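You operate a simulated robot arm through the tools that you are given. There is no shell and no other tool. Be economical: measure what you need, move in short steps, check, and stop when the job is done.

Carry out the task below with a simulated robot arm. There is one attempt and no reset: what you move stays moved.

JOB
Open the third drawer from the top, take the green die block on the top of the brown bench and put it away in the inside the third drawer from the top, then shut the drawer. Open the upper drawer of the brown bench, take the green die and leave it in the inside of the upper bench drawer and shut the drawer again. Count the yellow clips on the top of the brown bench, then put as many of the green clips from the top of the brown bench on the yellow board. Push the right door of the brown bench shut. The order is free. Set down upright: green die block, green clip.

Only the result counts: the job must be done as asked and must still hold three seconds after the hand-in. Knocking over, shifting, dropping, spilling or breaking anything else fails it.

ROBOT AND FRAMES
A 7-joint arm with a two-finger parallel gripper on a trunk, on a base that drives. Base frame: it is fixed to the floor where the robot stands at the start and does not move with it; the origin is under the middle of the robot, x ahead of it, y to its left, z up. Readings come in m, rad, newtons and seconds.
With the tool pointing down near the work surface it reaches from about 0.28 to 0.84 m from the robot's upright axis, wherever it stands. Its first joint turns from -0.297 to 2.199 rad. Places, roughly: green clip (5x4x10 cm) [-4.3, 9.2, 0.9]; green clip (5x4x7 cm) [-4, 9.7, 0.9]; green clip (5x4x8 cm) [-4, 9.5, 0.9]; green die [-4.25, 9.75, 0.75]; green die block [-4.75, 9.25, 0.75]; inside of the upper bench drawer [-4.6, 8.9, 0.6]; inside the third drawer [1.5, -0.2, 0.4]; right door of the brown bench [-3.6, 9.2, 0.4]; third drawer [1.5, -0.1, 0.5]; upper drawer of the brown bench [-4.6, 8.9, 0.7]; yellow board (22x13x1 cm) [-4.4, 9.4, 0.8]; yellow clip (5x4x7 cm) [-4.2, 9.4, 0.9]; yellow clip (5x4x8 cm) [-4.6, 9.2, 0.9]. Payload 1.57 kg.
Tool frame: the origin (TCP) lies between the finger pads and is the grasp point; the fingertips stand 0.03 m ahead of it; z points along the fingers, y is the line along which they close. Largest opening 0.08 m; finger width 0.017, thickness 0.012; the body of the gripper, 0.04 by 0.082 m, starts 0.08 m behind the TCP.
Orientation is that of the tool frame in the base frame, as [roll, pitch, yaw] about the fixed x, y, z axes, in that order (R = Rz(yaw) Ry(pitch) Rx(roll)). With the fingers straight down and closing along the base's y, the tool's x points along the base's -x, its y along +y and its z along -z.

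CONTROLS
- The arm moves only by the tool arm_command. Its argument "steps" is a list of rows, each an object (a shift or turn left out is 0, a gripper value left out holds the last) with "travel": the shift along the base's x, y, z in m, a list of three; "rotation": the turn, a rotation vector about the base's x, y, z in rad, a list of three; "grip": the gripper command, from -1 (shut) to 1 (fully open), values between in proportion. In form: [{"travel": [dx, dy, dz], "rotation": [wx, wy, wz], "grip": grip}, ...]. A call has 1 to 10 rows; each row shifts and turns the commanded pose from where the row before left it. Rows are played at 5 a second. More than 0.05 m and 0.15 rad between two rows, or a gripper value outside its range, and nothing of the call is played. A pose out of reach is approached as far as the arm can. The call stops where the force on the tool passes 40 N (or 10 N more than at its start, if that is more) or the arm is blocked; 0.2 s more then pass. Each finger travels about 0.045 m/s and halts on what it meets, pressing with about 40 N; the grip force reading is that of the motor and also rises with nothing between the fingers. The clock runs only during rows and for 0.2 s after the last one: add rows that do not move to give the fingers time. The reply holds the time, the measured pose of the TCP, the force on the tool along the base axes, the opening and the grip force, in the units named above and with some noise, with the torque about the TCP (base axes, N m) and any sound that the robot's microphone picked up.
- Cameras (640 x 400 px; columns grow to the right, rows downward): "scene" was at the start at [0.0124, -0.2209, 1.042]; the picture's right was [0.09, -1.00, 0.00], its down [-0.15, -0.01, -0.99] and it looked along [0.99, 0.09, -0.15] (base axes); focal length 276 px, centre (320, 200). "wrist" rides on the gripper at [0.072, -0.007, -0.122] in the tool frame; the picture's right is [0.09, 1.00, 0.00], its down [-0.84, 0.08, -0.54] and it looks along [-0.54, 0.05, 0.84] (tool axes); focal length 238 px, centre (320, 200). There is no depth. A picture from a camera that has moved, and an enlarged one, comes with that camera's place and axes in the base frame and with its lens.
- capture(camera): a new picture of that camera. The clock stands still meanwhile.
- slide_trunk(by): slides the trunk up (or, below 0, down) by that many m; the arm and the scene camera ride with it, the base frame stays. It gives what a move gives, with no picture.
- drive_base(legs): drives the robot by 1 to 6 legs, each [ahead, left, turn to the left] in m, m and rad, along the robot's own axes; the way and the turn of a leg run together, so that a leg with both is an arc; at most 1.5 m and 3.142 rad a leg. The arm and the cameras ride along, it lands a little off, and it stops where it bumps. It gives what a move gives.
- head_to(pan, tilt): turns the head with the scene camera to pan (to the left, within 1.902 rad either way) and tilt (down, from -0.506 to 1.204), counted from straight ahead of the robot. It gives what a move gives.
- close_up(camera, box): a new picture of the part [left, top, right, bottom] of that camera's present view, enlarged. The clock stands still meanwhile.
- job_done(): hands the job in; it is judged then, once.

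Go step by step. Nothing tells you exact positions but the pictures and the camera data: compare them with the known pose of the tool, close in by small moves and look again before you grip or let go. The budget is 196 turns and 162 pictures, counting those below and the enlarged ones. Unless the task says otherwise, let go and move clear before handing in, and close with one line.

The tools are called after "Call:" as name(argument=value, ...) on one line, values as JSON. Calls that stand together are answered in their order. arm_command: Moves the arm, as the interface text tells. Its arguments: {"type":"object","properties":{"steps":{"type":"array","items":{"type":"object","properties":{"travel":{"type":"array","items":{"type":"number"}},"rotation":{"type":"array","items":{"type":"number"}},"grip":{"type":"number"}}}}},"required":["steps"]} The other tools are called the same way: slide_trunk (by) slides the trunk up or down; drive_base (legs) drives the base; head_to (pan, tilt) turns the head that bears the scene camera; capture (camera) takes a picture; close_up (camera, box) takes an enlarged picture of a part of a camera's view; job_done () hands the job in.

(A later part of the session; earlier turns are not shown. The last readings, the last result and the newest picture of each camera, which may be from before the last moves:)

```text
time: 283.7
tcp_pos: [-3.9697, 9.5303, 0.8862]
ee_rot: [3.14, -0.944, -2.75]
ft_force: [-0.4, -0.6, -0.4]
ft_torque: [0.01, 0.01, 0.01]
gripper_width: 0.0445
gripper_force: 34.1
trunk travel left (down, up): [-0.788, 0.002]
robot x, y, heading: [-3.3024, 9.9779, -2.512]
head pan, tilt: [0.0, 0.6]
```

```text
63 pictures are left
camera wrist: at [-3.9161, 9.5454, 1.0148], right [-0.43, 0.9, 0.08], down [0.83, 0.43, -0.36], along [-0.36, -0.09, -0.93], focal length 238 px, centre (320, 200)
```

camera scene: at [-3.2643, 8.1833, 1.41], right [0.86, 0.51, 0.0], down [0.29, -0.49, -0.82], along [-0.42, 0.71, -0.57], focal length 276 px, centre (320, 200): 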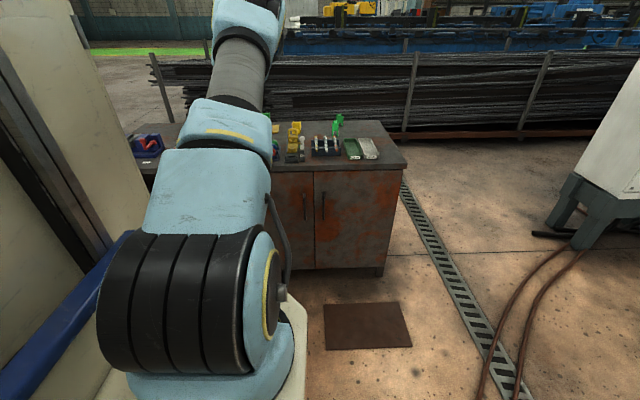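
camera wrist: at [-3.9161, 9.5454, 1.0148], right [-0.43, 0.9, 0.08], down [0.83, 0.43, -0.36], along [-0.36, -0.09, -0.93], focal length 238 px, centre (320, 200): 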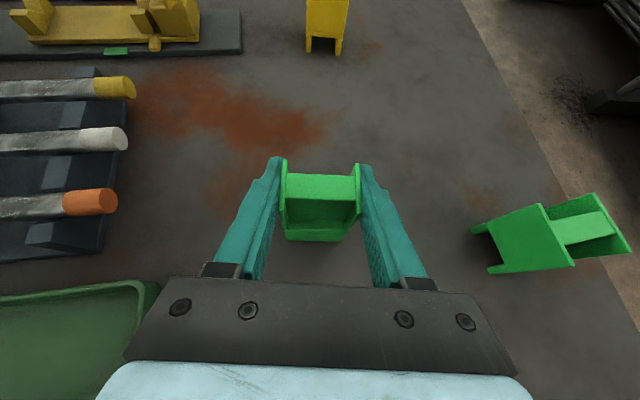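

Clip C gripped. Lift, straighten the yaw, and drive back round to the front of the board.

Call:
arm_command(steps=[{"travel": [0, 0, 0.03]}, {"travel": [0, 0, 0.045]}, {"travel": [0, 0, 0.045]}, {"travel": [0, 0, 0.03]}, {"rotation": [0, 0, 0.12]}, {"rotation": [0, 0, 0.12]}])

Call:
drive_base(legs=[[-0.12, 0, 0], [0, 0.8, 0], [0, 0.82, 0], [0, 0, -1.629], [0, 1.3, 0]])

Call:
capture(camera="wrist")

```text
time: 285.1
tcp_pos: [-3.9711, 9.5298, 1.0382]
ee_rot: [3.142, -0.944, -2.508]
ft_force: [-0.2, -0.7, -0.3]
ft_torque: [0.02, -0.01, -0.02]
gripper_width: 0.0441
gripper_force: 40.0
trunk travel left (down, up): [-0.788, 0.002]
robot x, y, heading: [-3.3009, 9.9783, -2.509]
head pan, tilt: [0.0, 0.6]
```

```text
time: 304.5
tcp_pos: [-3.7346, 8.75, 1.0357]
ee_rot: [3.14, -0.945, 2.121]
ft_force: [0.6, -0.2, 0.1]
ft_torque: [0.02, 0.0, 0.01]
gripper_width: 0.0444
gripper_force: 40.1
trunk travel left (down, up): [-0.788, 0.002]
robot x, y, heading: [-3.342, 8.0475, 2.119]
head pan, tilt: [0.0, 0.6]
```

```text
62 pictures are left
camera wrist: at [-3.7124, 8.6979, 1.1648], right [0.82, 0.57, 0.08], down [0.55, -0.75, -0.36], along [-0.15, 0.34, -0.93], focal length 238 px, centre (320, 200)
```

wrist: 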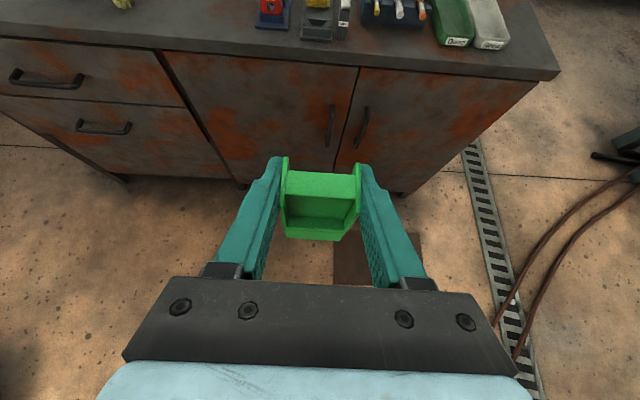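

Align heading, shift left and drive up to the bench in front of the board.

Call:
drive_base(legs=[[0, 0.17, 0.023], [0.66, 0, 0]])

Call:
capture(camera="wrist")

```text
time: 309.2
tcp_pos: [-4.2622, 9.1992, 1.0355]
ee_rot: [3.139, -0.944, 2.153]
ft_force: [-0.2, 1.1, -0.3]
ft_torque: [-0.01, -0.02, 0.02]
gripper_width: 0.044
gripper_force: 39.8
trunk travel left (down, up): [-0.788, 0.002]
robot x, y, heading: [-3.8523, 8.5098, 2.148]
head pan, tilt: [0.0, 0.6]
```

```text
61 pictures are left
camera wrist: at [-4.2384, 9.1479, 1.1648], right [0.8, 0.59, 0.08], down [0.58, -0.73, -0.36], along [-0.16, 0.33, -0.93], focal length 238 px, centre (320, 200)
```

wrist: 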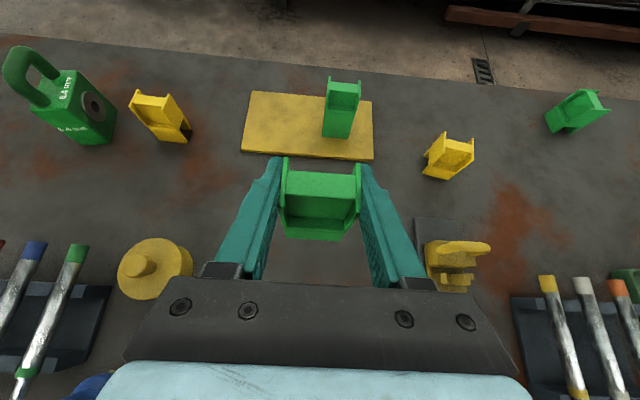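

Extend to the board's left half.

Call:
arm_command(steps=[{"travel": [-0.033, 0.025, 0]}, {"travel": [-0.033, 0.025, 0]}, {"travel": [-0.034, 0.025, 0]}, {"travel": [-0.033, 0.025, -0.01]}, {"travel": [-0.034, 0.025, -0.01]}])

Call:
capture(camera="wrist")

```text
time: 310.4
tcp_pos: [-4.4293, 9.3267, 1.014]
ee_rot: [3.139, -0.947, 2.155]
ft_force: [0.7, 0.0, -0.1]
ft_torque: [-0.03, 0.07, 0.04]
gripper_width: 0.0439
gripper_force: 39.8
trunk travel left (down, up): [-0.788, 0.002]
robot x, y, heading: [-3.8513, 8.5089, 2.155]
head pan, tilt: [0.0, 0.6]
```

```text
60 pictures are left
camera wrist: at [-4.4044, 9.2751, 1.1405], right [0.8, 0.59, 0.08], down [0.58, -0.73, -0.36], along [-0.16, 0.33, -0.93], focal length 238 px, centre (320, 200)
```

wrist: 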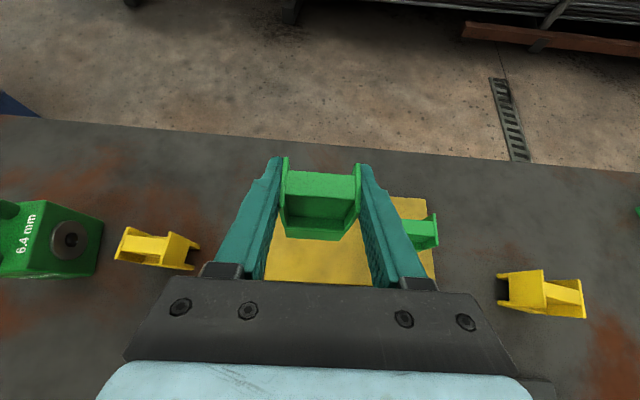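

Lower toward the board.

Call:
arm_command(steps=[{"travel": [0, 0, -0.04]}, {"travel": [0, 0, -0.04]}, {"travel": [0, 0, -0.026]}])

Call:
capture(camera="wrist")

```text
time: 311.2
tcp_pos: [-4.4291, 9.3265, 0.9093]
ee_rot: [-3.141, -0.946, 2.151]
ft_force: [-0.7, 0.4, 0.9]
ft_torque: [-0.03, 0.02, -0.01]
gripper_width: 0.0439
gripper_force: 40.2
trunk travel left (down, up): [-0.788, 0.002]
robot x, y, heading: [-3.8487, 8.5093, 2.154]
head pan, tilt: [0.0, 0.6]
```

```text
59 pictures are left
camera wrist: at [-4.405, 9.2756, 1.0375], right [0.8, 0.59, 0.07], down [0.58, -0.73, -0.36], along [-0.16, 0.33, -0.93], focal length 238 px, centre (320, 200)
```

wrist: 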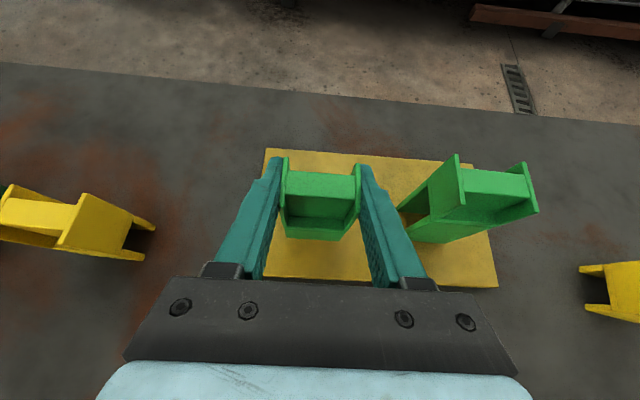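

On target. Lower in small steps.

Call:
arm_command(steps=[{"travel": [0, 0, -0.005]}, {"travel": [0, 0, -0.005]}, {}])

Call:
arm_command(steps=[{"travel": [0, 0, -0.003]}, {}])

Call:
arm_command(steps=[{"travel": [0, 0, -0.002]}, {}])

```text
time: 312.0
tcp_pos: [-4.4288, 9.3255, 0.9016]
ee_rot: [3.139, -0.944, 2.154]
ft_force: [0.1, 0.6, 0.1]
ft_torque: [0.0, 0.01, 0.01]
gripper_width: 0.0438
gripper_force: 40.6
trunk travel left (down, up): [-0.788, 0.002]
robot x, y, heading: [-3.8481, 8.5106, 2.153]
head pan, tilt: [0.0, 0.6]
```

```text
time: 312.6
tcp_pos: [-4.4303, 9.325, 0.8969]
ee_rot: [3.139, -0.944, 2.153]
ft_force: [-0.4, 0.0, 0.1]
ft_torque: [0.02, 0.02, -0.01]
gripper_width: 0.0442
gripper_force: 39.7
trunk travel left (down, up): [-0.788, 0.002]
robot x, y, heading: [-3.8489, 8.5076, 2.147]
head pan, tilt: [0.0, 0.6]
```

```text
time: 313.2
tcp_pos: [-4.4305, 9.3242, 0.8971]
ee_rot: [-3.142, -0.946, 2.154]
ft_force: [0.0, 0.7, 1.8]
ft_torque: [0.02, 0.0, 0.0]
gripper_width: 0.0442
gripper_force: 40.1
trunk travel left (down, up): [-0.788, 0.002]
robot x, y, heading: [-3.8514, 8.5083, 2.152]
head pan, tilt: [0.0, 0.6]
```

Call:
arm_command(steps=[{"travel": [0, 0, -0.001]}, {}])

```text
time: 313.8
tcp_pos: [-4.4305, 9.3245, 0.8959]
ee_rot: [3.14, -0.946, 2.153]
ft_force: [-0.6, 2.0, 7.4]
ft_torque: [0.05, 0.02, -0.01]
gripper_width: 0.0437
gripper_force: 40.6
trunk travel left (down, up): [-0.788, 0.002]
robot x, y, heading: [-3.8486, 8.5121, 2.155]
head pan, tilt: [0.0, 0.6]
```

Seated. Release and lift.

Call:
arm_command(steps=[{"grip": 0.7}, {"grip": 0.7}, {"grip": 0.7}, {}, {"travel": [0, 0, 0.03]}, {"travel": [0, 0, 0.04]}, {"travel": [0, 0, 0.045]}])

Call:
capture(camera="wrist")

```text
time: 315.4
tcp_pos: [-4.4268, 9.3249, 1.0077]
ee_rot: [3.14, -0.942, 2.153]
ft_force: [-0.4, 0.0, -0.7]
ft_torque: [0.04, 0.01, 0.0]
gripper_width: 0.0681
gripper_force: 0.1
trunk travel left (down, up): [-0.788, 0.002]
robot x, y, heading: [-3.8518, 8.5053, 2.153]
head pan, tilt: [0.0, 0.6]
```

```text
58 pictures are left
camera wrist: at [-4.4026, 9.2733, 1.1364], right [0.8, 0.59, 0.08], down [0.58, -0.74, -0.36], along [-0.16, 0.33, -0.93], focal length 238 px, centre (320, 200)
```

wrist: 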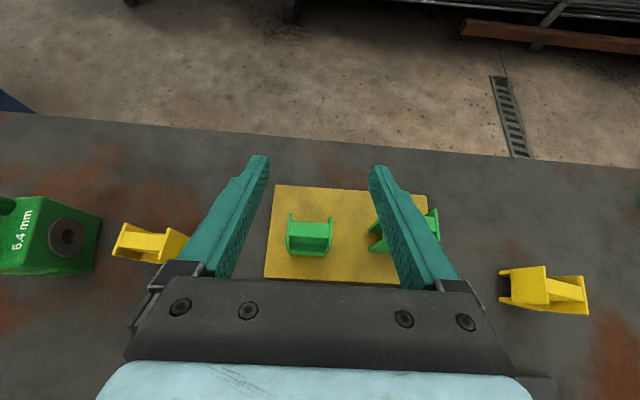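

Both clips stand on the board. Next the green die block on the left; raise, back a little, and shift left.

Call:
arm_command(steps=[{"travel": [0.02, -0.032, 0.03], "grip": 1}, {"travel": [0.02, -0.032, 0.03]}, {"travel": [0.02, -0.032, 0.02]}])

Call:
drive_base(legs=[[-0.1, 0.25, -0.01]])

Call:
capture(camera="wrist")

Call:
close_up(camera="wrist", box=[180, 20, 380, 190])

```text
time: 316.2
tcp_pos: [-4.3684, 9.2282, 1.0871]
ee_rot: [3.138, -0.943, 2.155]
ft_force: [-0.5, 0.7, -0.7]
ft_torque: [-0.01, 0.01, 0.01]
gripper_width: 0.0799
gripper_force: 0.0
trunk travel left (down, up): [-0.788, 0.002]
robot x, y, heading: [-3.8504, 8.5089, 2.149]
head pan, tilt: [0.0, 0.6]
```

```text
time: 318.1
tcp_pos: [-4.518, 9.0113, 1.0871]
ee_rot: [3.141, -0.944, 2.144]
ft_force: [0.3, 0.4, -0.4]
ft_torque: [-0.03, 0.01, 0.0]
gripper_width: 0.08
gripper_force: 0.0
trunk travel left (down, up): [-0.788, 0.002]
robot x, y, heading: [-4.0057, 8.2809, 2.144]
head pan, tilt: [0.0, 0.6]
```

```text
57 pictures are left
camera wrist: at [-4.4939, 8.9587, 1.2149], right [0.81, 0.58, 0.08], down [0.57, -0.74, -0.36], along [-0.15, 0.33, -0.93], focal length 238 px, centre (320, 200)
```

wrist: 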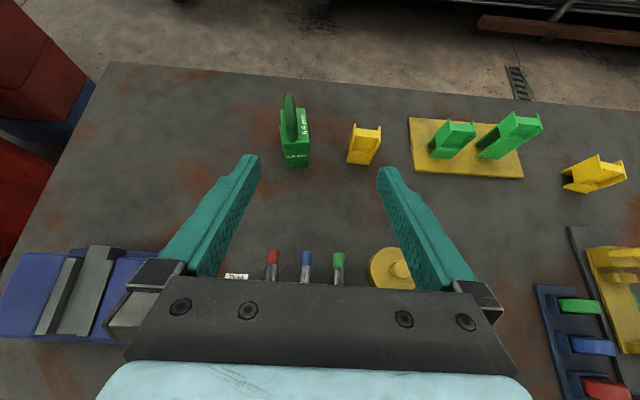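

```text
2.35 times, centred on (280, 105) of wrist
camera zoom: at [-4.4939, 8.9587, 1.2149], right [0.81, 0.58, 0.08], down [0.57, -0.74, -0.36], along [-0.15, 0.33, -0.93], focal length 561 px, centre (414, 424)
```

zoom: 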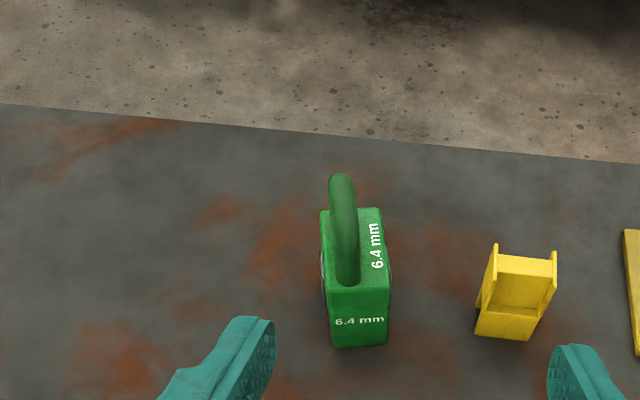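

The block is ~4 cm wide (across), 8 cm tall plus an arch on top to ~0.97, centred near (-4.65, 9.147). I'll pitch the tool to ~53° and go above it.

Call:
drive_base(legs=[[0.125, 0, 0]])

Call:
arm_command(steps=[{"rotation": [-0.1177, -0.0757, 0]}, {"rotation": [-0.1177, -0.0757, 0]}, {"travel": [-0.015, 0.0, 0]}, {"travel": [-0.015, 0.0, 0]}])

Call:
capture(camera="wrist")

```text
time: 319.4
tcp_pos: [-4.5812, 9.1192, 1.0858]
ee_rot: [3.141, -0.944, 2.139]
ft_force: [0.4, -0.1, -0.1]
ft_torque: [0.02, -0.01, 0.02]
gripper_width: 0.0801
gripper_force: 0.1
trunk travel left (down, up): [-0.788, 0.002]
robot x, y, heading: [-4.0736, 8.3936, 2.138]
head pan, tilt: [0.0, 0.6]
```

```text
time: 320.4
tcp_pos: [-4.61, 9.1233, 1.0878]
ee_rot: [3.119, -0.746, 2.137]
ft_force: [-0.4, 0.5, -0.4]
ft_torque: [-0.02, 0.0, 0.02]
gripper_width: 0.0801
gripper_force: 0.0
out of reach, approached as far as the arm can: row 2
trunk travel left (down, up): [-0.788, 0.002]
robot x, y, heading: [-4.0759, 8.3891, 2.136]
head pan, tilt: [0.0, 0.6]
```

```text
55 pictures are left
camera wrist: at [-4.6029, 9.0931, 1.2236], right [0.81, 0.58, 0.08], down [0.58, -0.8, -0.17], along [-0.03, 0.18, -0.98], focal length 238 px, centre (320, 200)
```

wrist: 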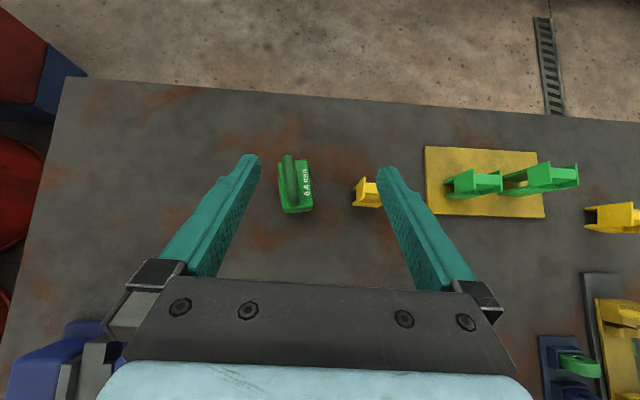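

Reach is tight at this height; go lower and forward, with a narrower opening because the yellow clip is close on the right.

Call:
arm_command(steps=[{"travel": [-0.013, 0.008, -0.02], "grip": 0.6}, {"travel": [-0.013, 0.008, -0.02], "grip": 0.6}, {"travel": [-0.013, 0.007, -0.02], "grip": 0.6}, {}])

Call:
capture(camera="wrist")

```text
time: 321.4
tcp_pos: [-4.6487, 9.1462, 1.0286]
ee_rot: [3.117, -0.745, 2.137]
ft_force: [0.8, 0.2, 0.2]
ft_torque: [0.01, 0.01, 0.02]
gripper_width: 0.064
gripper_force: 0.1
trunk travel left (down, up): [-0.788, 0.002]
robot x, y, heading: [-4.0758, 8.3903, 2.138]
head pan, tilt: [0.0, 0.6]
```

```text
54 pictures are left
camera wrist: at [-4.6418, 9.116, 1.1646], right [0.81, 0.58, 0.08], down [0.58, -0.8, -0.17], along [-0.03, 0.18, -0.98], focal length 238 px, centre (320, 200)
```

wrist: 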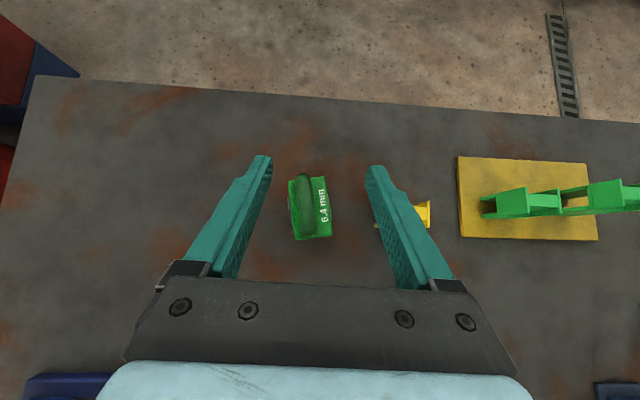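

Aligned over the block. Descend, checking midway.

Call:
arm_command(steps=[{"travel": [-0.002, 0.002, -0.04]}, {"travel": [-0.001, 0.001, -0.04]}, {}])

Call:
capture(camera="wrist")

```text
time: 322.2
tcp_pos: [-4.6541, 9.1473, 0.9459]
ee_rot: [3.118, -0.745, 2.137]
ft_force: [0.5, 0.1, 0.5]
ft_torque: [0.01, 0.01, 0.02]
gripper_width: 0.0641
gripper_force: 0.0
trunk travel left (down, up): [-0.788, 0.002]
robot x, y, heading: [-4.0722, 8.391, 2.132]
head pan, tilt: [0.0, 0.6]
```

```text
53 pictures are left
camera wrist: at [-4.647, 9.117, 1.083], right [0.81, 0.58, 0.08], down [0.58, -0.8, -0.17], along [-0.03, 0.18, -0.98], focal length 238 px, centre (320, 200)
```

wrist: 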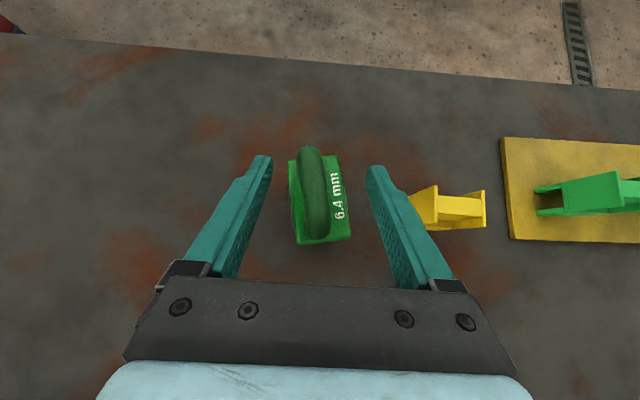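

Still clear. Go down to grip height and close.

Call:
arm_command(steps=[{"travel": [0.002, 0.002, -0.03]}, {"travel": [0.001, 0, -0.022]}, {}, {"grip": -1}, {"grip": -1}, {"grip": -1}, {"grip": -1}])

Call:
capture(camera="wrist")

```text
time: 323.8
tcp_pos: [-4.6495, 9.1502, 0.8951]
ee_rot: [3.118, -0.745, 2.135]
ft_force: [-2.9, 0.0, 1.2]
ft_torque: [-0.16, 0.36, 0.09]
gripper_width: 0.044
gripper_force: 39.3
trunk travel left (down, up): [-0.788, 0.002]
robot x, y, heading: [-4.0745, 8.3921, 2.139]
head pan, tilt: [0.0, 0.6]
```

```text
52 pictures are left
camera wrist: at [-4.6425, 9.1196, 1.0316], right [0.81, 0.58, 0.08], down [0.58, -0.8, -0.17], along [-0.03, 0.18, -0.98], focal length 238 px, centre (320, 200)
```

wrist: 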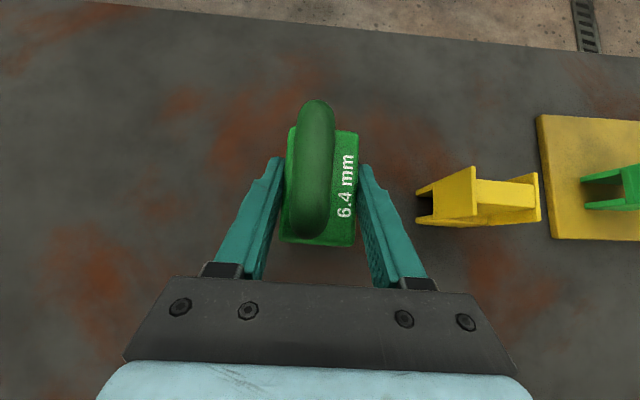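

Block gripped. Lift it and back off, then check the whole bench.

Call:
arm_command(steps=[{"travel": [0, 0, 0.02]}, {"travel": [0, 0, 0.04]}, {"travel": [0.01, -0.015, 0.045]}, {"travel": [0.01, -0.015, 0.045]}])

Call:
drive_base(legs=[[-0.7, 0, 0]])

Call:
head_to(pan=-0.1, tilt=0.5)

Call:
capture(camera="scene")

Call:
close_up(camera="scene", box=[250, 110, 450, 235])

Call:
capture(camera="wrist")

```text
time: 324.8
tcp_pos: [-4.6264, 9.1208, 1.0449]
ee_rot: [3.118, -0.743, 2.139]
ft_force: [-0.4, 1.1, -11.6]
ft_torque: [-0.03, -0.04, -0.01]
gripper_width: 0.0439
gripper_force: 39.9
trunk travel left (down, up): [-0.788, 0.002]
robot x, y, heading: [-4.0737, 8.3917, 2.138]
head pan, tilt: [0.0, 0.6]
```

```text
time: 328.7
tcp_pos: [-4.2446, 8.53, 1.0456]
ee_rot: [3.117, -0.745, 2.128]
ft_force: [-0.8, 0.4, -10.7]
ft_torque: [-0.04, -0.04, 0.01]
gripper_width: 0.044
gripper_force: 40.1
trunk travel left (down, up): [-0.788, 0.002]
robot x, y, heading: [-3.6978, 7.7964, 2.132]
head pan, tilt: [0.0, 0.6]
```

```text
time: 329.4
tcp_pos: [-4.2455, 8.5298, 1.0442]
ee_rot: [3.116, -0.744, 2.127]
ft_force: [-0.8, 0.2, -10.4]
ft_torque: [0.01, 0.02, 0.01]
gripper_width: 0.0439
gripper_force: 39.8
trunk travel left (down, up): [-0.788, 0.002]
robot x, y, heading: [-3.7003, 7.796, 2.127]
head pan, tilt: [-0.099, 0.499]
```

```text
51 pictures are left
camera scene: at [-3.5023, 7.9326, 1.4221], right [0.9, 0.44, 0.0], down [0.21, -0.43, -0.88], along [-0.39, 0.79, -0.48], focal length 276 px, centre (320, 200)
```

scene: 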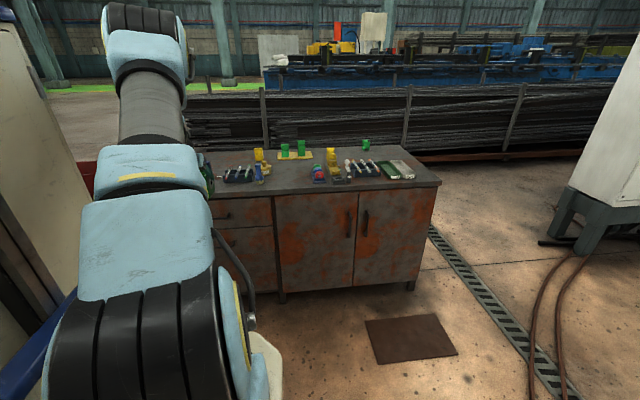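

```text
3.20 times, centred on (350, 172) of scene
camera zoom: at [-3.5023, 7.9326, 1.4221], right [0.9, 0.44, 0.0], down [0.21, -0.43, -0.88], along [-0.39, 0.79, -0.48], focal length 884 px, centre (224, 288)
```

zoom: 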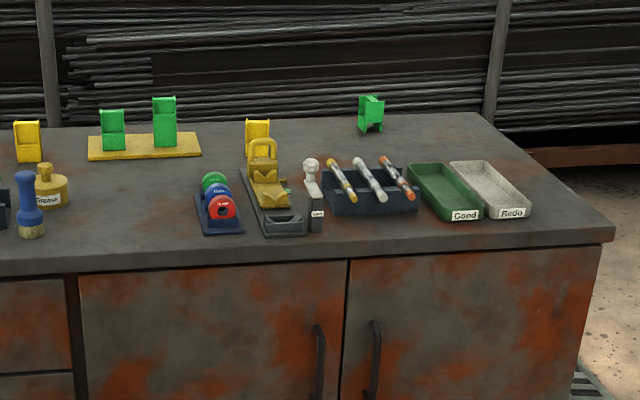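

```text
49 pictures are left
camera wrist: at [-4.2386, 8.4994, 1.181], right [0.82, 0.57, 0.08], down [0.57, -0.8, -0.17], along [-0.03, 0.18, -0.98], focal length 238 px, centre (320, 200)
```

wrist: 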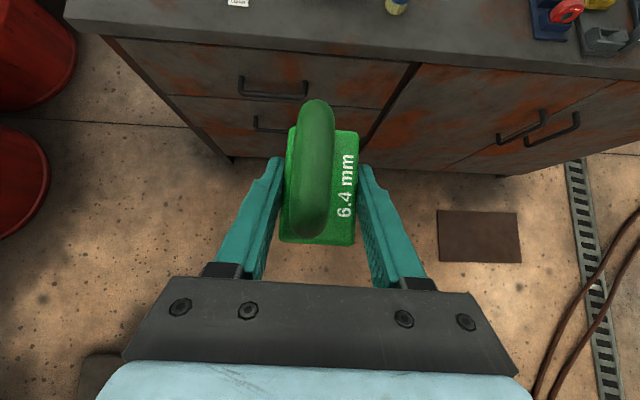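

The bench is in order. Retract the arm a bit and reverse along the known route.

Call:
arm_command(steps=[{"travel": [0.025, -0.04, 0]}, {"travel": [0.025, -0.04, 0]}, {"travel": [0.025, -0.04, 0]}, {"travel": [0.025, -0.04, 0]}])

Call:
drive_base(legs=[[-0.9, 0, 0], [-0.41, 0.14, 0], [-0.51, 0.977, 0], [-1.2, 0.04, 0], [-1.2, 0.03, 0]])

Call:
head_to(pan=-1.9, tilt=0.3)

Call:
capture(camera="scene")

```text
time: 330.4
tcp_pos: [-4.1432, 8.3705, 1.0429]
ee_rot: [3.117, -0.744, 2.128]
ft_force: [-0.6, -0.7, -9.3]
ft_torque: [-0.03, -0.05, 0.02]
gripper_width: 0.0442
gripper_force: 40.3
trunk travel left (down, up): [-0.788, 0.002]
robot x, y, heading: [-3.697, 7.7958, 2.129]
head pan, tilt: [-0.099, 0.499]
```

```text
time: 353.9
tcp_pos: [-2.9062, 4.174, 1.0422]
ee_rot: [3.118, -0.744, 2.151]
ft_force: [0.3, 0.2, -9.9]
ft_torque: [-0.04, -0.01, -0.02]
gripper_width: 0.0438
gripper_force: 40.1
trunk travel left (down, up): [-0.788, 0.002]
robot x, y, heading: [-2.4478, 3.6109, 2.151]
head pan, tilt: [-0.099, 0.499]
```

```text
time: 355.7
tcp_pos: [-2.9051, 4.1752, 1.0421]
ee_rot: [3.117, -0.745, 2.154]
ft_force: [-0.6, -0.3, -9.8]
ft_torque: [-0.04, 0.0, 0.03]
gripper_width: 0.0438
gripper_force: 39.8
trunk travel left (down, up): [-0.788, 0.002]
robot x, y, heading: [-2.4495, 3.6118, 2.151]
head pan, tilt: [-1.901, 0.3]
```

```text
48 pictures are left
camera scene: at [-2.1215, 3.6952, 1.4406], right [0.25, -0.97, 0.0], down [-0.29, -0.07, -0.96], along [0.93, 0.24, -0.3], focal length 276 px, centre (320, 200)
```

scene: 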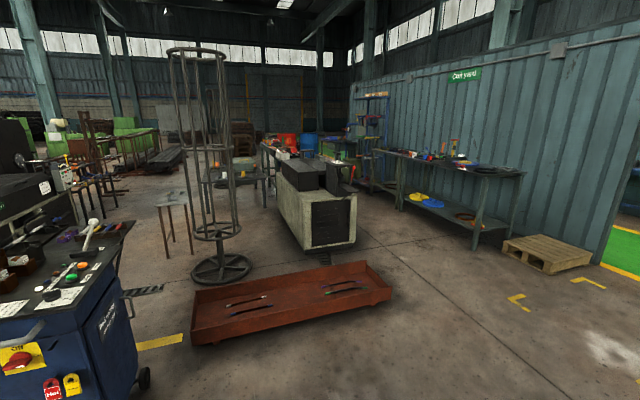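

Path is clear. Continue back to the cabinet area and turn around.

Call:
drive_base(legs=[[-0.3, -0.69, 0], [-0.745, 0, 0], [-1.42, -0.228, 0], [-1.42, -0.228, 0]])

Call:
drive_base(legs=[[0, 0, 3.1]])

Call:
head_to(pan=0.0, tilt=0.5)

Call:
capture(camera="scene")

Call:
capture(camera="wrist")

```text
time: 376.6
tcp_pos: [0.1976, 1.6784, 1.042]
ee_rot: [3.117, -0.744, 2.2]
ft_force: [-0.1, 0.1, -10.0]
ft_torque: [-0.02, -0.02, 0.03]
gripper_width: 0.0439
gripper_force: 40.4
trunk travel left (down, up): [-0.788, 0.002]
robot x, y, heading: [0.6835, 1.1401, 2.202]
head pan, tilt: [-1.901, 0.3]
```

```text
time: 384.2
tcp_pos: [1.1275, 0.5637, 1.0415]
ee_rot: [3.118, -0.745, -1.012]
ft_force: [-0.8, 0.4, -10.2]
ft_torque: [0.06, 0.03, 0.01]
gripper_width: 0.044
gripper_force: 40.0
trunk travel left (down, up): [-0.788, 0.002]
robot x, y, heading: [0.6829, 1.1371, -1.017]
head pan, tilt: [-1.901, 0.3]
```

```text
time: 386.1
tcp_pos: [1.1291, 0.5633, 1.0429]
ee_rot: [3.117, -0.744, -1.012]
ft_force: [0.4, 0.3, -10.5]
ft_torque: [0.03, 0.03, -0.01]
gripper_width: 0.0441
gripper_force: 39.9
trunk travel left (down, up): [-0.788, 0.002]
robot x, y, heading: [0.6865, 1.1399, -1.013]
head pan, tilt: [0.0, 0.499]
```

```text
47 pictures are left
camera scene: at [0.4944, 1.0074, 1.4222], right [-0.85, -0.53, 0.0], down [-0.25, 0.41, -0.88], along [0.47, -0.74, -0.48], focal length 276 px, centre (320, 200)
```

scene: 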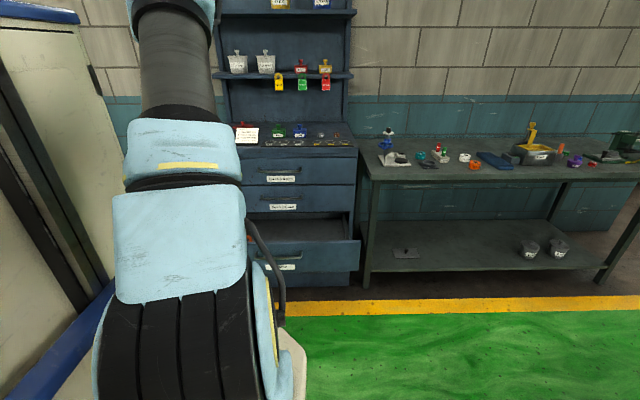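

```text
46 pictures are left
camera wrist: at [1.1198, 0.5947, 1.1788], right [-0.82, -0.57, 0.08], down [-0.58, 0.8, -0.17], along [0.03, -0.18, -0.98], focal length 238 px, centre (320, 200)
```

wrist: 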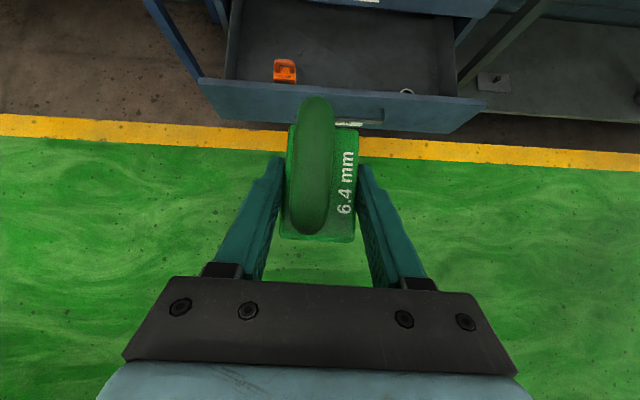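

The open drawer holds an orange item (left) and a ring (right); the middle is free. Align and move the block over it.

Call:
drive_base(legs=[[0, 0, 0.057], [0.4, -0.18, 0]])

Call:
capture(camera="wrist")

```text
time: 389.1
tcp_pos: [1.2472, 0.1744, 1.042]
ee_rot: [3.117, -0.743, -0.947]
ft_force: [-0.3, -0.7, -10.6]
ft_torque: [0.05, 0.04, -0.03]
gripper_width: 0.0437
gripper_force: 39.8
trunk travel left (down, up): [-0.788, 0.002]
robot x, y, heading: [0.7622, 0.7165, -0.949]
head pan, tilt: [0.0, 0.499]
```

```text
45 pictures are left
camera wrist: at [1.237, 0.2032, 1.1788], right [-0.78, -0.62, 0.08], down [-0.63, 0.76, -0.17], along [0.04, -0.18, -0.98], focal length 238 px, centre (320, 200)
```

wrist: 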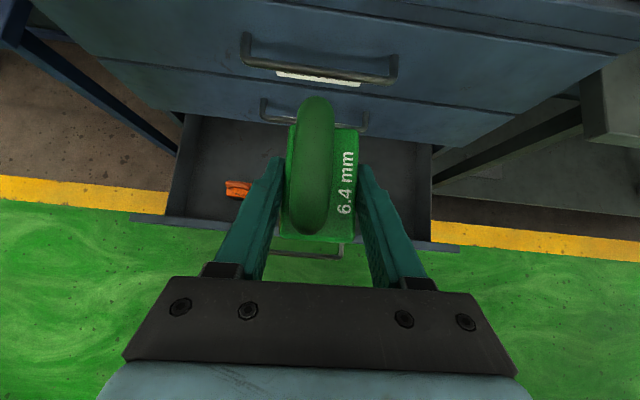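

Extend the arm 0.13 m over the drawer interior.

Call:
arm_command(steps=[{"travel": [0.018, -0.027, 0]}, {"travel": [0.019, -0.027, 0]}, {"travel": [0.018, -0.027, 0]}, {"travel": [0.018, -0.027, 0]}])

Call:
slide_trunk(by=-0.2)

Call:
capture(camera="wrist")

```text
time: 390.1
tcp_pos: [1.3236, 0.0653, 1.04]
ee_rot: [3.115, -0.743, -0.944]
ft_force: [0.3, 0.9, -10.3]
ft_torque: [0.06, 0.02, -0.02]
gripper_width: 0.0438
gripper_force: 39.9
trunk travel left (down, up): [-0.788, 0.002]
robot x, y, heading: [0.7677, 0.718, -0.946]
head pan, tilt: [0.0, 0.499]
```

```text
time: 392.3
tcp_pos: [1.3235, 0.0656, 0.8421]
ee_rot: [3.117, -0.742, -0.945]
ft_force: [0.6, -0.1, -9.9]
ft_torque: [0.02, 0.05, 0.0]
gripper_width: 0.0437
gripper_force: 39.7
trunk travel left (down, up): [-0.588, 0.202]
robot x, y, heading: [0.7641, 0.7135, -0.947]
head pan, tilt: [0.0, 0.499]
```

```text
44 pictures are left
camera wrist: at [1.3131, 0.0951, 0.9778], right [-0.78, -0.62, 0.08], down [-0.63, 0.76, -0.17], along [0.04, -0.18, -0.98], focal length 238 px, centre (320, 200)
```

wrist: 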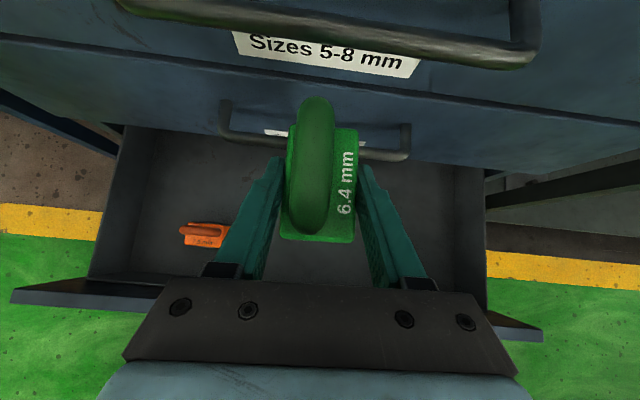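

Clearances look good. Lower further.

Call:
slide_trunk(by=-0.17)

Call:
capture(camera="wrist")

Call:
capture(camera="scene")

```text
time: 394.2
tcp_pos: [1.3235, 0.0657, 0.6717]
ee_rot: [3.117, -0.743, -0.946]
ft_force: [0.0, -0.6, -10.9]
ft_torque: [0.06, 0.01, 0.0]
gripper_width: 0.044
gripper_force: 40.1
trunk travel left (down, up): [-0.418, 0.372]
robot x, y, heading: [0.7666, 0.7187, -0.948]
head pan, tilt: [0.0, 0.499]
```

```text
43 pictures are left
camera wrist: at [1.3131, 0.0951, 0.8078], right [-0.78, -0.62, 0.08], down [-0.63, 0.76, -0.17], along [0.04, -0.18, -0.98], focal length 238 px, centre (320, 200)
```

wrist: 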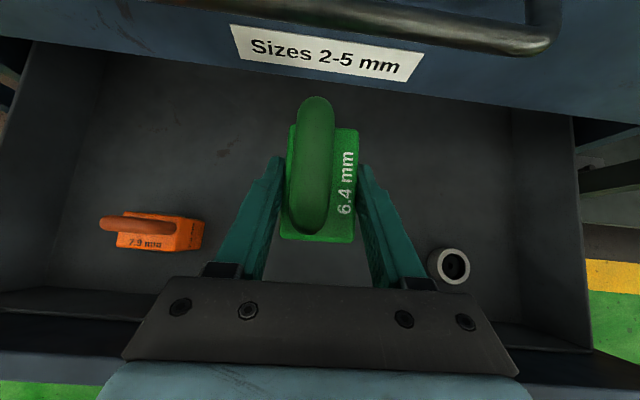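

```text
42 pictures are left
camera scene: at [0.586, 0.574, 1.0522], right [-0.81, -0.58, 0.0], down [-0.28, 0.39, -0.88], along [0.51, -0.71, -0.48], focal length 276 px, centre (320, 200)
```

scene: 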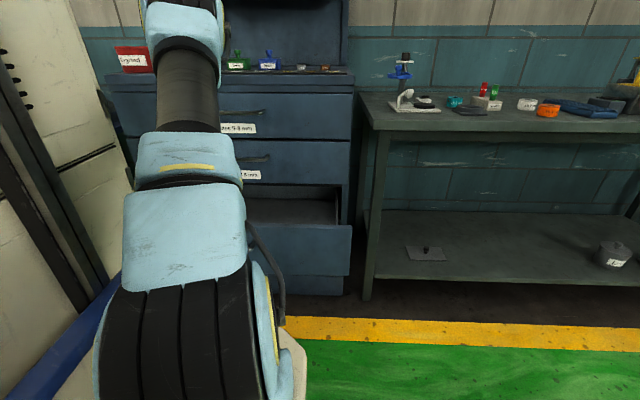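

The drawer panel spans z≈0.385–0.59, so the floor is near 0.40. I'll lower a bit, then move deeper so the gripper clears the panel, then lower to the floor.

Call:
slide_trunk(by=-0.075)

Call:
arm_command(steps=[{"travel": [0.0115, -0.0163, 0]}, {"travel": [0.0115, -0.0163, 0]}, {"travel": [0.0115, -0.0163, 0]}])

Call:
capture(camera="wrist")

```text
time: 395.3
tcp_pos: [1.3228, 0.0665, 0.5957]
ee_rot: [3.116, -0.744, -0.946]
ft_force: [0.2, -0.4, -9.3]
ft_torque: [0.03, 0.01, 0.02]
gripper_width: 0.0438
gripper_force: 40.1
trunk travel left (down, up): [-0.343, 0.447]
robot x, y, heading: [0.7658, 0.7182, -0.946]
head pan, tilt: [0.0, 0.499]
```

```text
time: 396.1
tcp_pos: [1.3583, 0.0169, 0.5962]
ee_rot: [3.117, -0.741, -0.946]
ft_force: [1.0, 0.0, -9.2]
ft_torque: [0.05, 0.01, 0.01]
gripper_width: 0.0437
gripper_force: 39.7
trunk travel left (down, up): [-0.343, 0.447]
robot x, y, heading: [0.7683, 0.7156, -0.947]
head pan, tilt: [0.0, 0.499]
```

```text
41 pictures are left
camera wrist: at [1.3476, 0.0454, 0.7324], right [-0.78, -0.62, 0.08], down [-0.63, 0.76, -0.17], along [0.04, -0.18, -0.98], focal length 238 px, centre (320, 200)
```

wrist: 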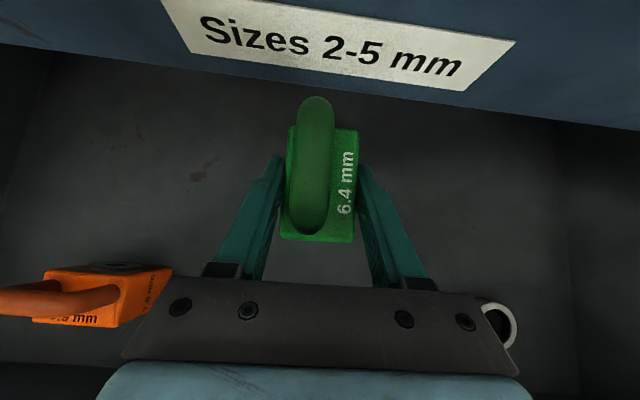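

Ease back 2 cm while the camera passes the second handle, lower, then forward again.

Call:
arm_command(steps=[{"travel": [-0.0115, 0.0163, 0]}])

Call:
slide_trunk(by=-0.07)

Call:
arm_command(steps=[{"travel": [0.0115, -0.0163, 0]}])

Call:
capture(camera="wrist")

```text
time: 396.5
tcp_pos: [1.3452, 0.0331, 0.5947]
ee_rot: [3.118, -0.744, -0.948]
ft_force: [-0.6, 0.4, -10.6]
ft_torque: [0.03, 0.05, 0.0]
gripper_width: 0.0442
gripper_force: 40.0
trunk travel left (down, up): [-0.343, 0.447]
robot x, y, heading: [0.7606, 0.7182, -0.946]
head pan, tilt: [0.0, 0.499]
```

```text
time: 397.6
tcp_pos: [1.3463, 0.0326, 0.5254]
ee_rot: [3.117, -0.744, -0.945]
ft_force: [-1.0, -0.1, -9.9]
ft_torque: [0.04, 0.06, 0.04]
gripper_width: 0.0439
gripper_force: 39.7
trunk travel left (down, up): [-0.273, 0.517]
robot x, y, heading: [0.7659, 0.7192, -0.945]
head pan, tilt: [0.0, 0.499]
```

```text
time: 398.0
tcp_pos: [1.3581, 0.0175, 0.5244]
ee_rot: [3.118, -0.743, -0.948]
ft_force: [0.1, 0.6, -10.5]
ft_torque: [0.07, 0.03, -0.01]
gripper_width: 0.0438
gripper_force: 40.3
trunk travel left (down, up): [-0.273, 0.517]
robot x, y, heading: [0.7655, 0.7179, -0.949]
head pan, tilt: [0.0, 0.499]
```

```text
40 pictures are left
camera wrist: at [1.348, 0.0463, 0.6608], right [-0.78, -0.62, 0.08], down [-0.63, 0.76, -0.17], along [0.04, -0.18, -0.98], focal length 238 px, centre (320, 200)
```

wrist: 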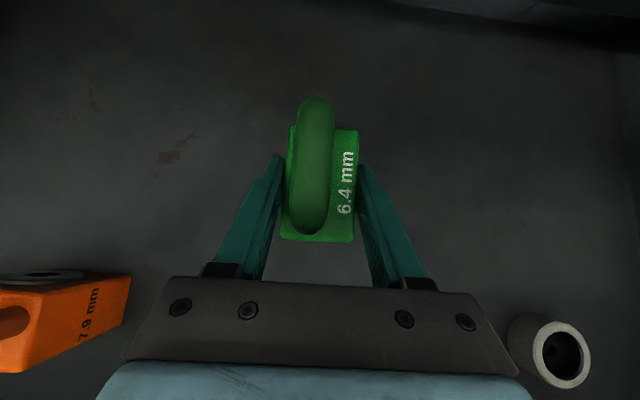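

Lower gently with the arm now.

Call:
arm_command(steps=[{"travel": [0, 0, -0.012]}, {"travel": [0, 0, -0.012]}, {"travel": [0, 0, -0.008]}, {}])

Call:
capture(camera="wrist")

```text
time: 399.0
tcp_pos: [1.3583, 0.0158, 0.4976]
ee_rot: [3.121, -0.752, -0.948]
ft_force: [2.4, -2.0, 22.6]
ft_torque: [1.07, -0.12, 0.02]
gripper_width: 0.0439
gripper_force: 40.0
trunk travel left (down, up): [-0.273, 0.517]
robot x, y, heading: [0.7676, 0.7191, -0.946]
head pan, tilt: [0.0, 0.499]
```

```text
39 pictures are left
camera wrist: at [1.3466, 0.046, 0.6351], right [-0.78, -0.62, 0.08], down [-0.63, 0.76, -0.17], along [0.05, -0.18, -0.98], focal length 238 px, centre (320, 200)
```

wrist: 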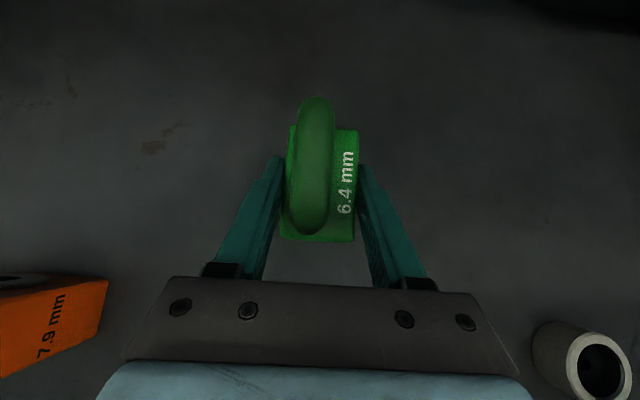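

The block has touched the drawer floor. Relieve and open.

Call:
arm_command(steps=[{"travel": [0, 0, 0.003]}, {}])

Call:
arm_command(steps=[{"grip": 0.5}, {"grip": 0.7}, {"grip": 0.7}, {"grip": 0.7}])

Call:
capture(camera="wrist")

```text
time: 399.6
tcp_pos: [1.3583, 0.0162, 0.4987]
ee_rot: [3.119, -0.747, -0.945]
ft_force: [4.7, -0.5, 22.1]
ft_torque: [-0.21, -1.29, 0.13]
gripper_width: 0.0438
gripper_force: 40.1
trunk travel left (down, up): [-0.273, 0.517]
robot x, y, heading: [0.7692, 0.7172, -0.947]
head pan, tilt: [0.0, 0.499]
```

```text
time: 400.6
tcp_pos: [1.3557, 0.0158, 0.4948]
ee_rot: [3.119, -0.745, -0.945]
ft_force: [-1.2, 0.4, -0.5]
ft_torque: [0.03, -0.01, 0.0]
gripper_width: 0.0681
gripper_force: 0.1
trunk travel left (down, up): [-0.273, 0.517]
robot x, y, heading: [0.7666, 0.7156, -0.945]
head pan, tilt: [0.0, 0.499]
```

```text
38 pictures are left
camera wrist: at [1.3456, 0.0461, 0.6326], right [-0.78, -0.62, 0.08], down [-0.63, 0.76, -0.17], along [0.04, -0.18, -0.98], focal length 238 px, centre (320, 200)
```

wrist: 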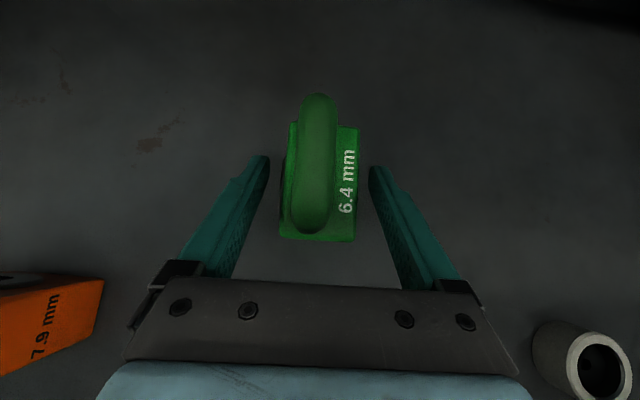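

The block stands upright in the drawer. Withdraw along the tool axis.

Call:
arm_command(steps=[{"travel": [-0.0088, 0.0125, 0.0165]}, {"travel": [-0.0176, 0.0249, 0.033]}, {"travel": [-0.0176, 0.0249, 0.033]}, {"travel": [-0.0176, 0.0249, 0.033]}, {"travel": [-0.0176, 0.0249, 0.033]}, {"travel": [-0.0176, 0.0249, 0.033]}])

Call:
capture(camera="wrist")

```text
time: 402.0
tcp_pos: [1.2588, 0.1526, 0.6801]
ee_rot: [3.118, -0.744, -0.945]
ft_force: [-1.1, 0.0, 0.1]
ft_torque: [0.02, 0.01, 0.03]
gripper_width: 0.0679
gripper_force: 0.1
trunk travel left (down, up): [-0.273, 0.517]
robot x, y, heading: [0.7664, 0.7147, -0.947]
head pan, tilt: [0.0, 0.499]
```

```text
37 pictures are left
camera wrist: at [1.2481, 0.1816, 0.8166], right [-0.78, -0.62, 0.08], down [-0.63, 0.76, -0.17], along [0.04, -0.18, -0.98], focal length 238 px, centre (320, 200)
```

wrist: 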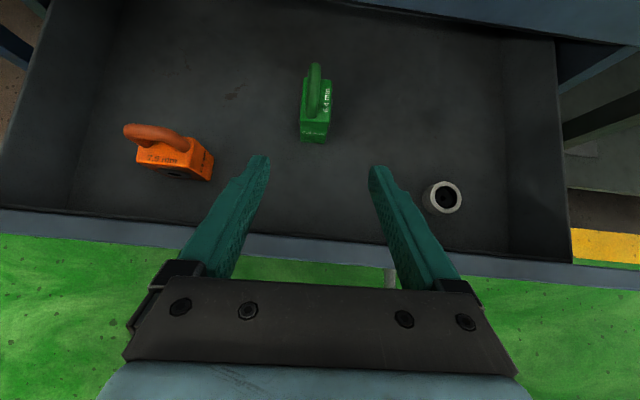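

Now back off, close the gripper, flatten the tool and lower it below the handle height to push the drawer.

Call:
drive_base(legs=[[-0.3, 0, -0.008]])

Call:
arm_command(steps=[{"rotation": [0.1144, 0.0808, 0], "grip": -1}, {"grip": -1}, {"grip": -1}, {"grip": -1}])

```text
time: 404.1
tcp_pos: [1.0785, 0.3952, 0.6798]
ee_rot: [3.117, -0.742, -0.953]
ft_force: [0.0, 0.1, -0.8]
ft_torque: [-0.02, 0.0, -0.03]
gripper_width: 0.0687
gripper_force: 0.2
trunk travel left (down, up): [-0.273, 0.517]
robot x, y, heading: [0.5898, 0.9612, -0.95]
head pan, tilt: [0.0, 0.499]
```

```text
time: 405.1
tcp_pos: [1.0801, 0.3955, 0.6785]
ee_rot: [3.116, -0.604, -0.954]
ft_force: [0.0, -0.9, 0.0]
ft_torque: [-0.04, 0.03, 0.02]
gripper_width: 0.0
gripper_force: 11.0
trunk travel left (down, up): [-0.273, 0.517]
robot x, y, heading: [0.5874, 0.9578, -0.955]
head pan, tilt: [0.0, 0.499]
```

Wrong rotation sense; flip it.

Call:
arm_command(steps=[{"rotation": [-0.1144, -0.0808, 0]}, {"rotation": [-0.1144, -0.0808, 0]}, {"rotation": [-0.1144, -0.0808, 0]}, {"rotation": [-0.1144, -0.0808, 0]}, {"rotation": [-0.1144, -0.0808, 0]}])

Call:
slide_trunk(by=-0.22)

Call:
capture(camera="wrist")

```text
time: 406.3
tcp_pos: [1.0793, 0.3947, 0.6795]
ee_rot: [3.113, -1.306, -0.948]
ft_force: [-0.3, -0.6, 0.0]
ft_torque: [-0.01, 0.02, 0.0]
gripper_width: 0.0
gripper_force: 21.7
trunk travel left (down, up): [-0.273, 0.517]
robot x, y, heading: [0.5894, 0.9581, -0.955]
head pan, tilt: [0.0, 0.499]
```

```text
time: 408.6
tcp_pos: [1.0794, 0.3957, 0.4594]
ee_rot: [3.112, -1.304, -0.949]
ft_force: [0.1, -0.1, 0.1]
ft_torque: [-0.01, 0.02, -0.02]
gripper_width: 0.0001
gripper_force: 21.4
trunk travel left (down, up): [-0.053, 0.737]
robot x, y, heading: [0.585, 0.9611, -0.953]
head pan, tilt: [0.0, 0.499]
```

```text
36 pictures are left
camera wrist: at [1.0296, 0.4809, 0.5591], right [-0.81, -0.58, 0.1], down [-0.48, 0.57, -0.66], along [0.33, -0.58, -0.74], focal length 238 px, centre (320, 200)
```

wrist: 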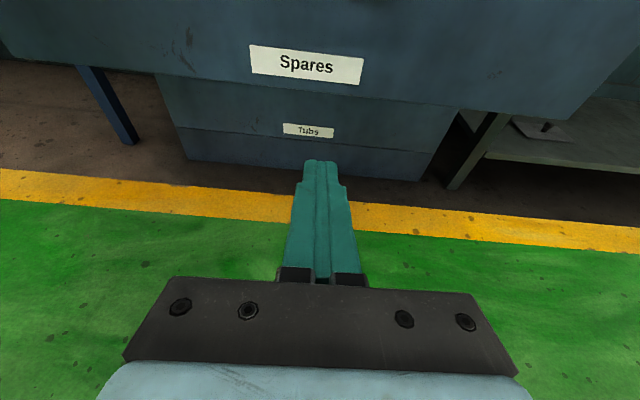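

Tips will meet the "Spares" panel below its handle. Drive forward to push it in.

Call:
drive_base(legs=[[0.2, 0, 0]])

Call:
drive_base(legs=[[0.22, 0, 0]])

Call:
capture(camera="wrist")

```text
time: 410.2
tcp_pos: [1.1932, 0.2337, 0.4599]
ee_rot: [3.11, -1.304, -0.949]
ft_force: [0.0, -0.6, -0.2]
ft_torque: [-0.01, -0.02, 0.02]
gripper_width: 0.0
gripper_force: 21.1
trunk travel left (down, up): [-0.053, 0.737]
robot x, y, heading: [0.7064, 0.7992, -0.954]
head pan, tilt: [0.0, 0.499]
```

```text
time: 411.9
tcp_pos: [1.3251, 0.0461, 0.4581]
ee_rot: [3.112, -1.304, -0.95]
ft_force: [-0.5, -0.2, 0.6]
ft_torque: [0.04, 0.02, 0.04]
gripper_width: 0.0
gripper_force: 21.6
trunk travel left (down, up): [-0.053, 0.737]
robot x, y, heading: [0.8365, 0.6186, -0.959]
head pan, tilt: [0.0, 0.499]
```

```text
35 pictures are left
camera wrist: at [1.2746, 0.1328, 0.5591], right [-0.81, -0.58, 0.1], down [-0.48, 0.57, -0.66], along [0.33, -0.59, -0.74], focal length 238 px, centre (320, 200)
```

wrist: 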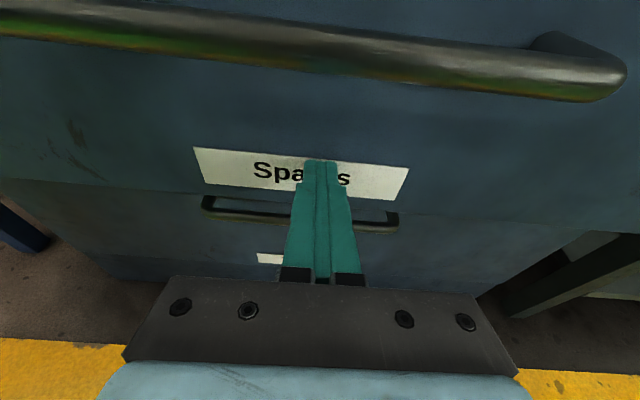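

Pushing in; about 6 cm remain. Finish with the arm.

Call:
arm_command(steps=[{"travel": [0.0087, -0.0123, 0]}, {"travel": [0.0087, -0.0123, 0]}, {"travel": [0.0087, -0.0123, 0]}, {"travel": [0.0058, -0.0082, 0]}, {"travel": [0.0058, -0.0082, 0]}, {"travel": [0.0058, -0.0082, 0]}, {"travel": [0.0058, -0.0082, 0]}])

Call:
capture(camera="wrist")

```text
time: 413.4
tcp_pos: [1.3688, -0.0156, 0.4599]
ee_rot: [3.115, -1.302, -0.951]
ft_force: [-10.6, 10.9, 6.9]
ft_torque: [-0.17, -0.14, -0.14]
gripper_width: 0.0
gripper_force: 21.0
trunk travel left (down, up): [-0.053, 0.737]
robot x, y, heading: [0.8355, 0.6165, -0.953]
head pan, tilt: [0.0, 0.499]
stopped in row 7: the force on the tool passed its limit at 68 N (the readings are from after the stop); the commanded pose is now the measured one
```

```text
34 pictures are left
camera wrist: at [1.3186, 0.0705, 0.5599], right [-0.81, -0.58, 0.1], down [-0.48, 0.57, -0.66], along [0.33, -0.58, -0.74], focal length 238 px, centre (320, 200)
```

wrist: 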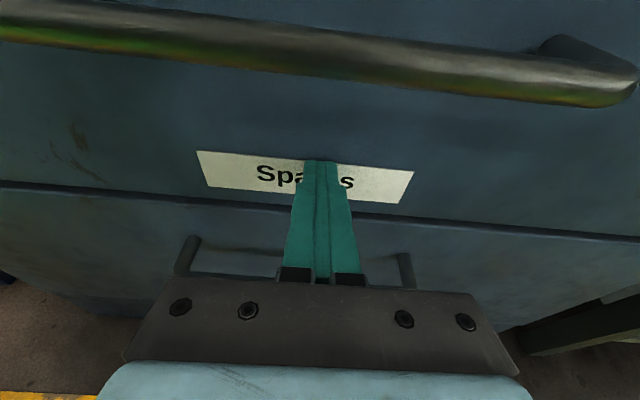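

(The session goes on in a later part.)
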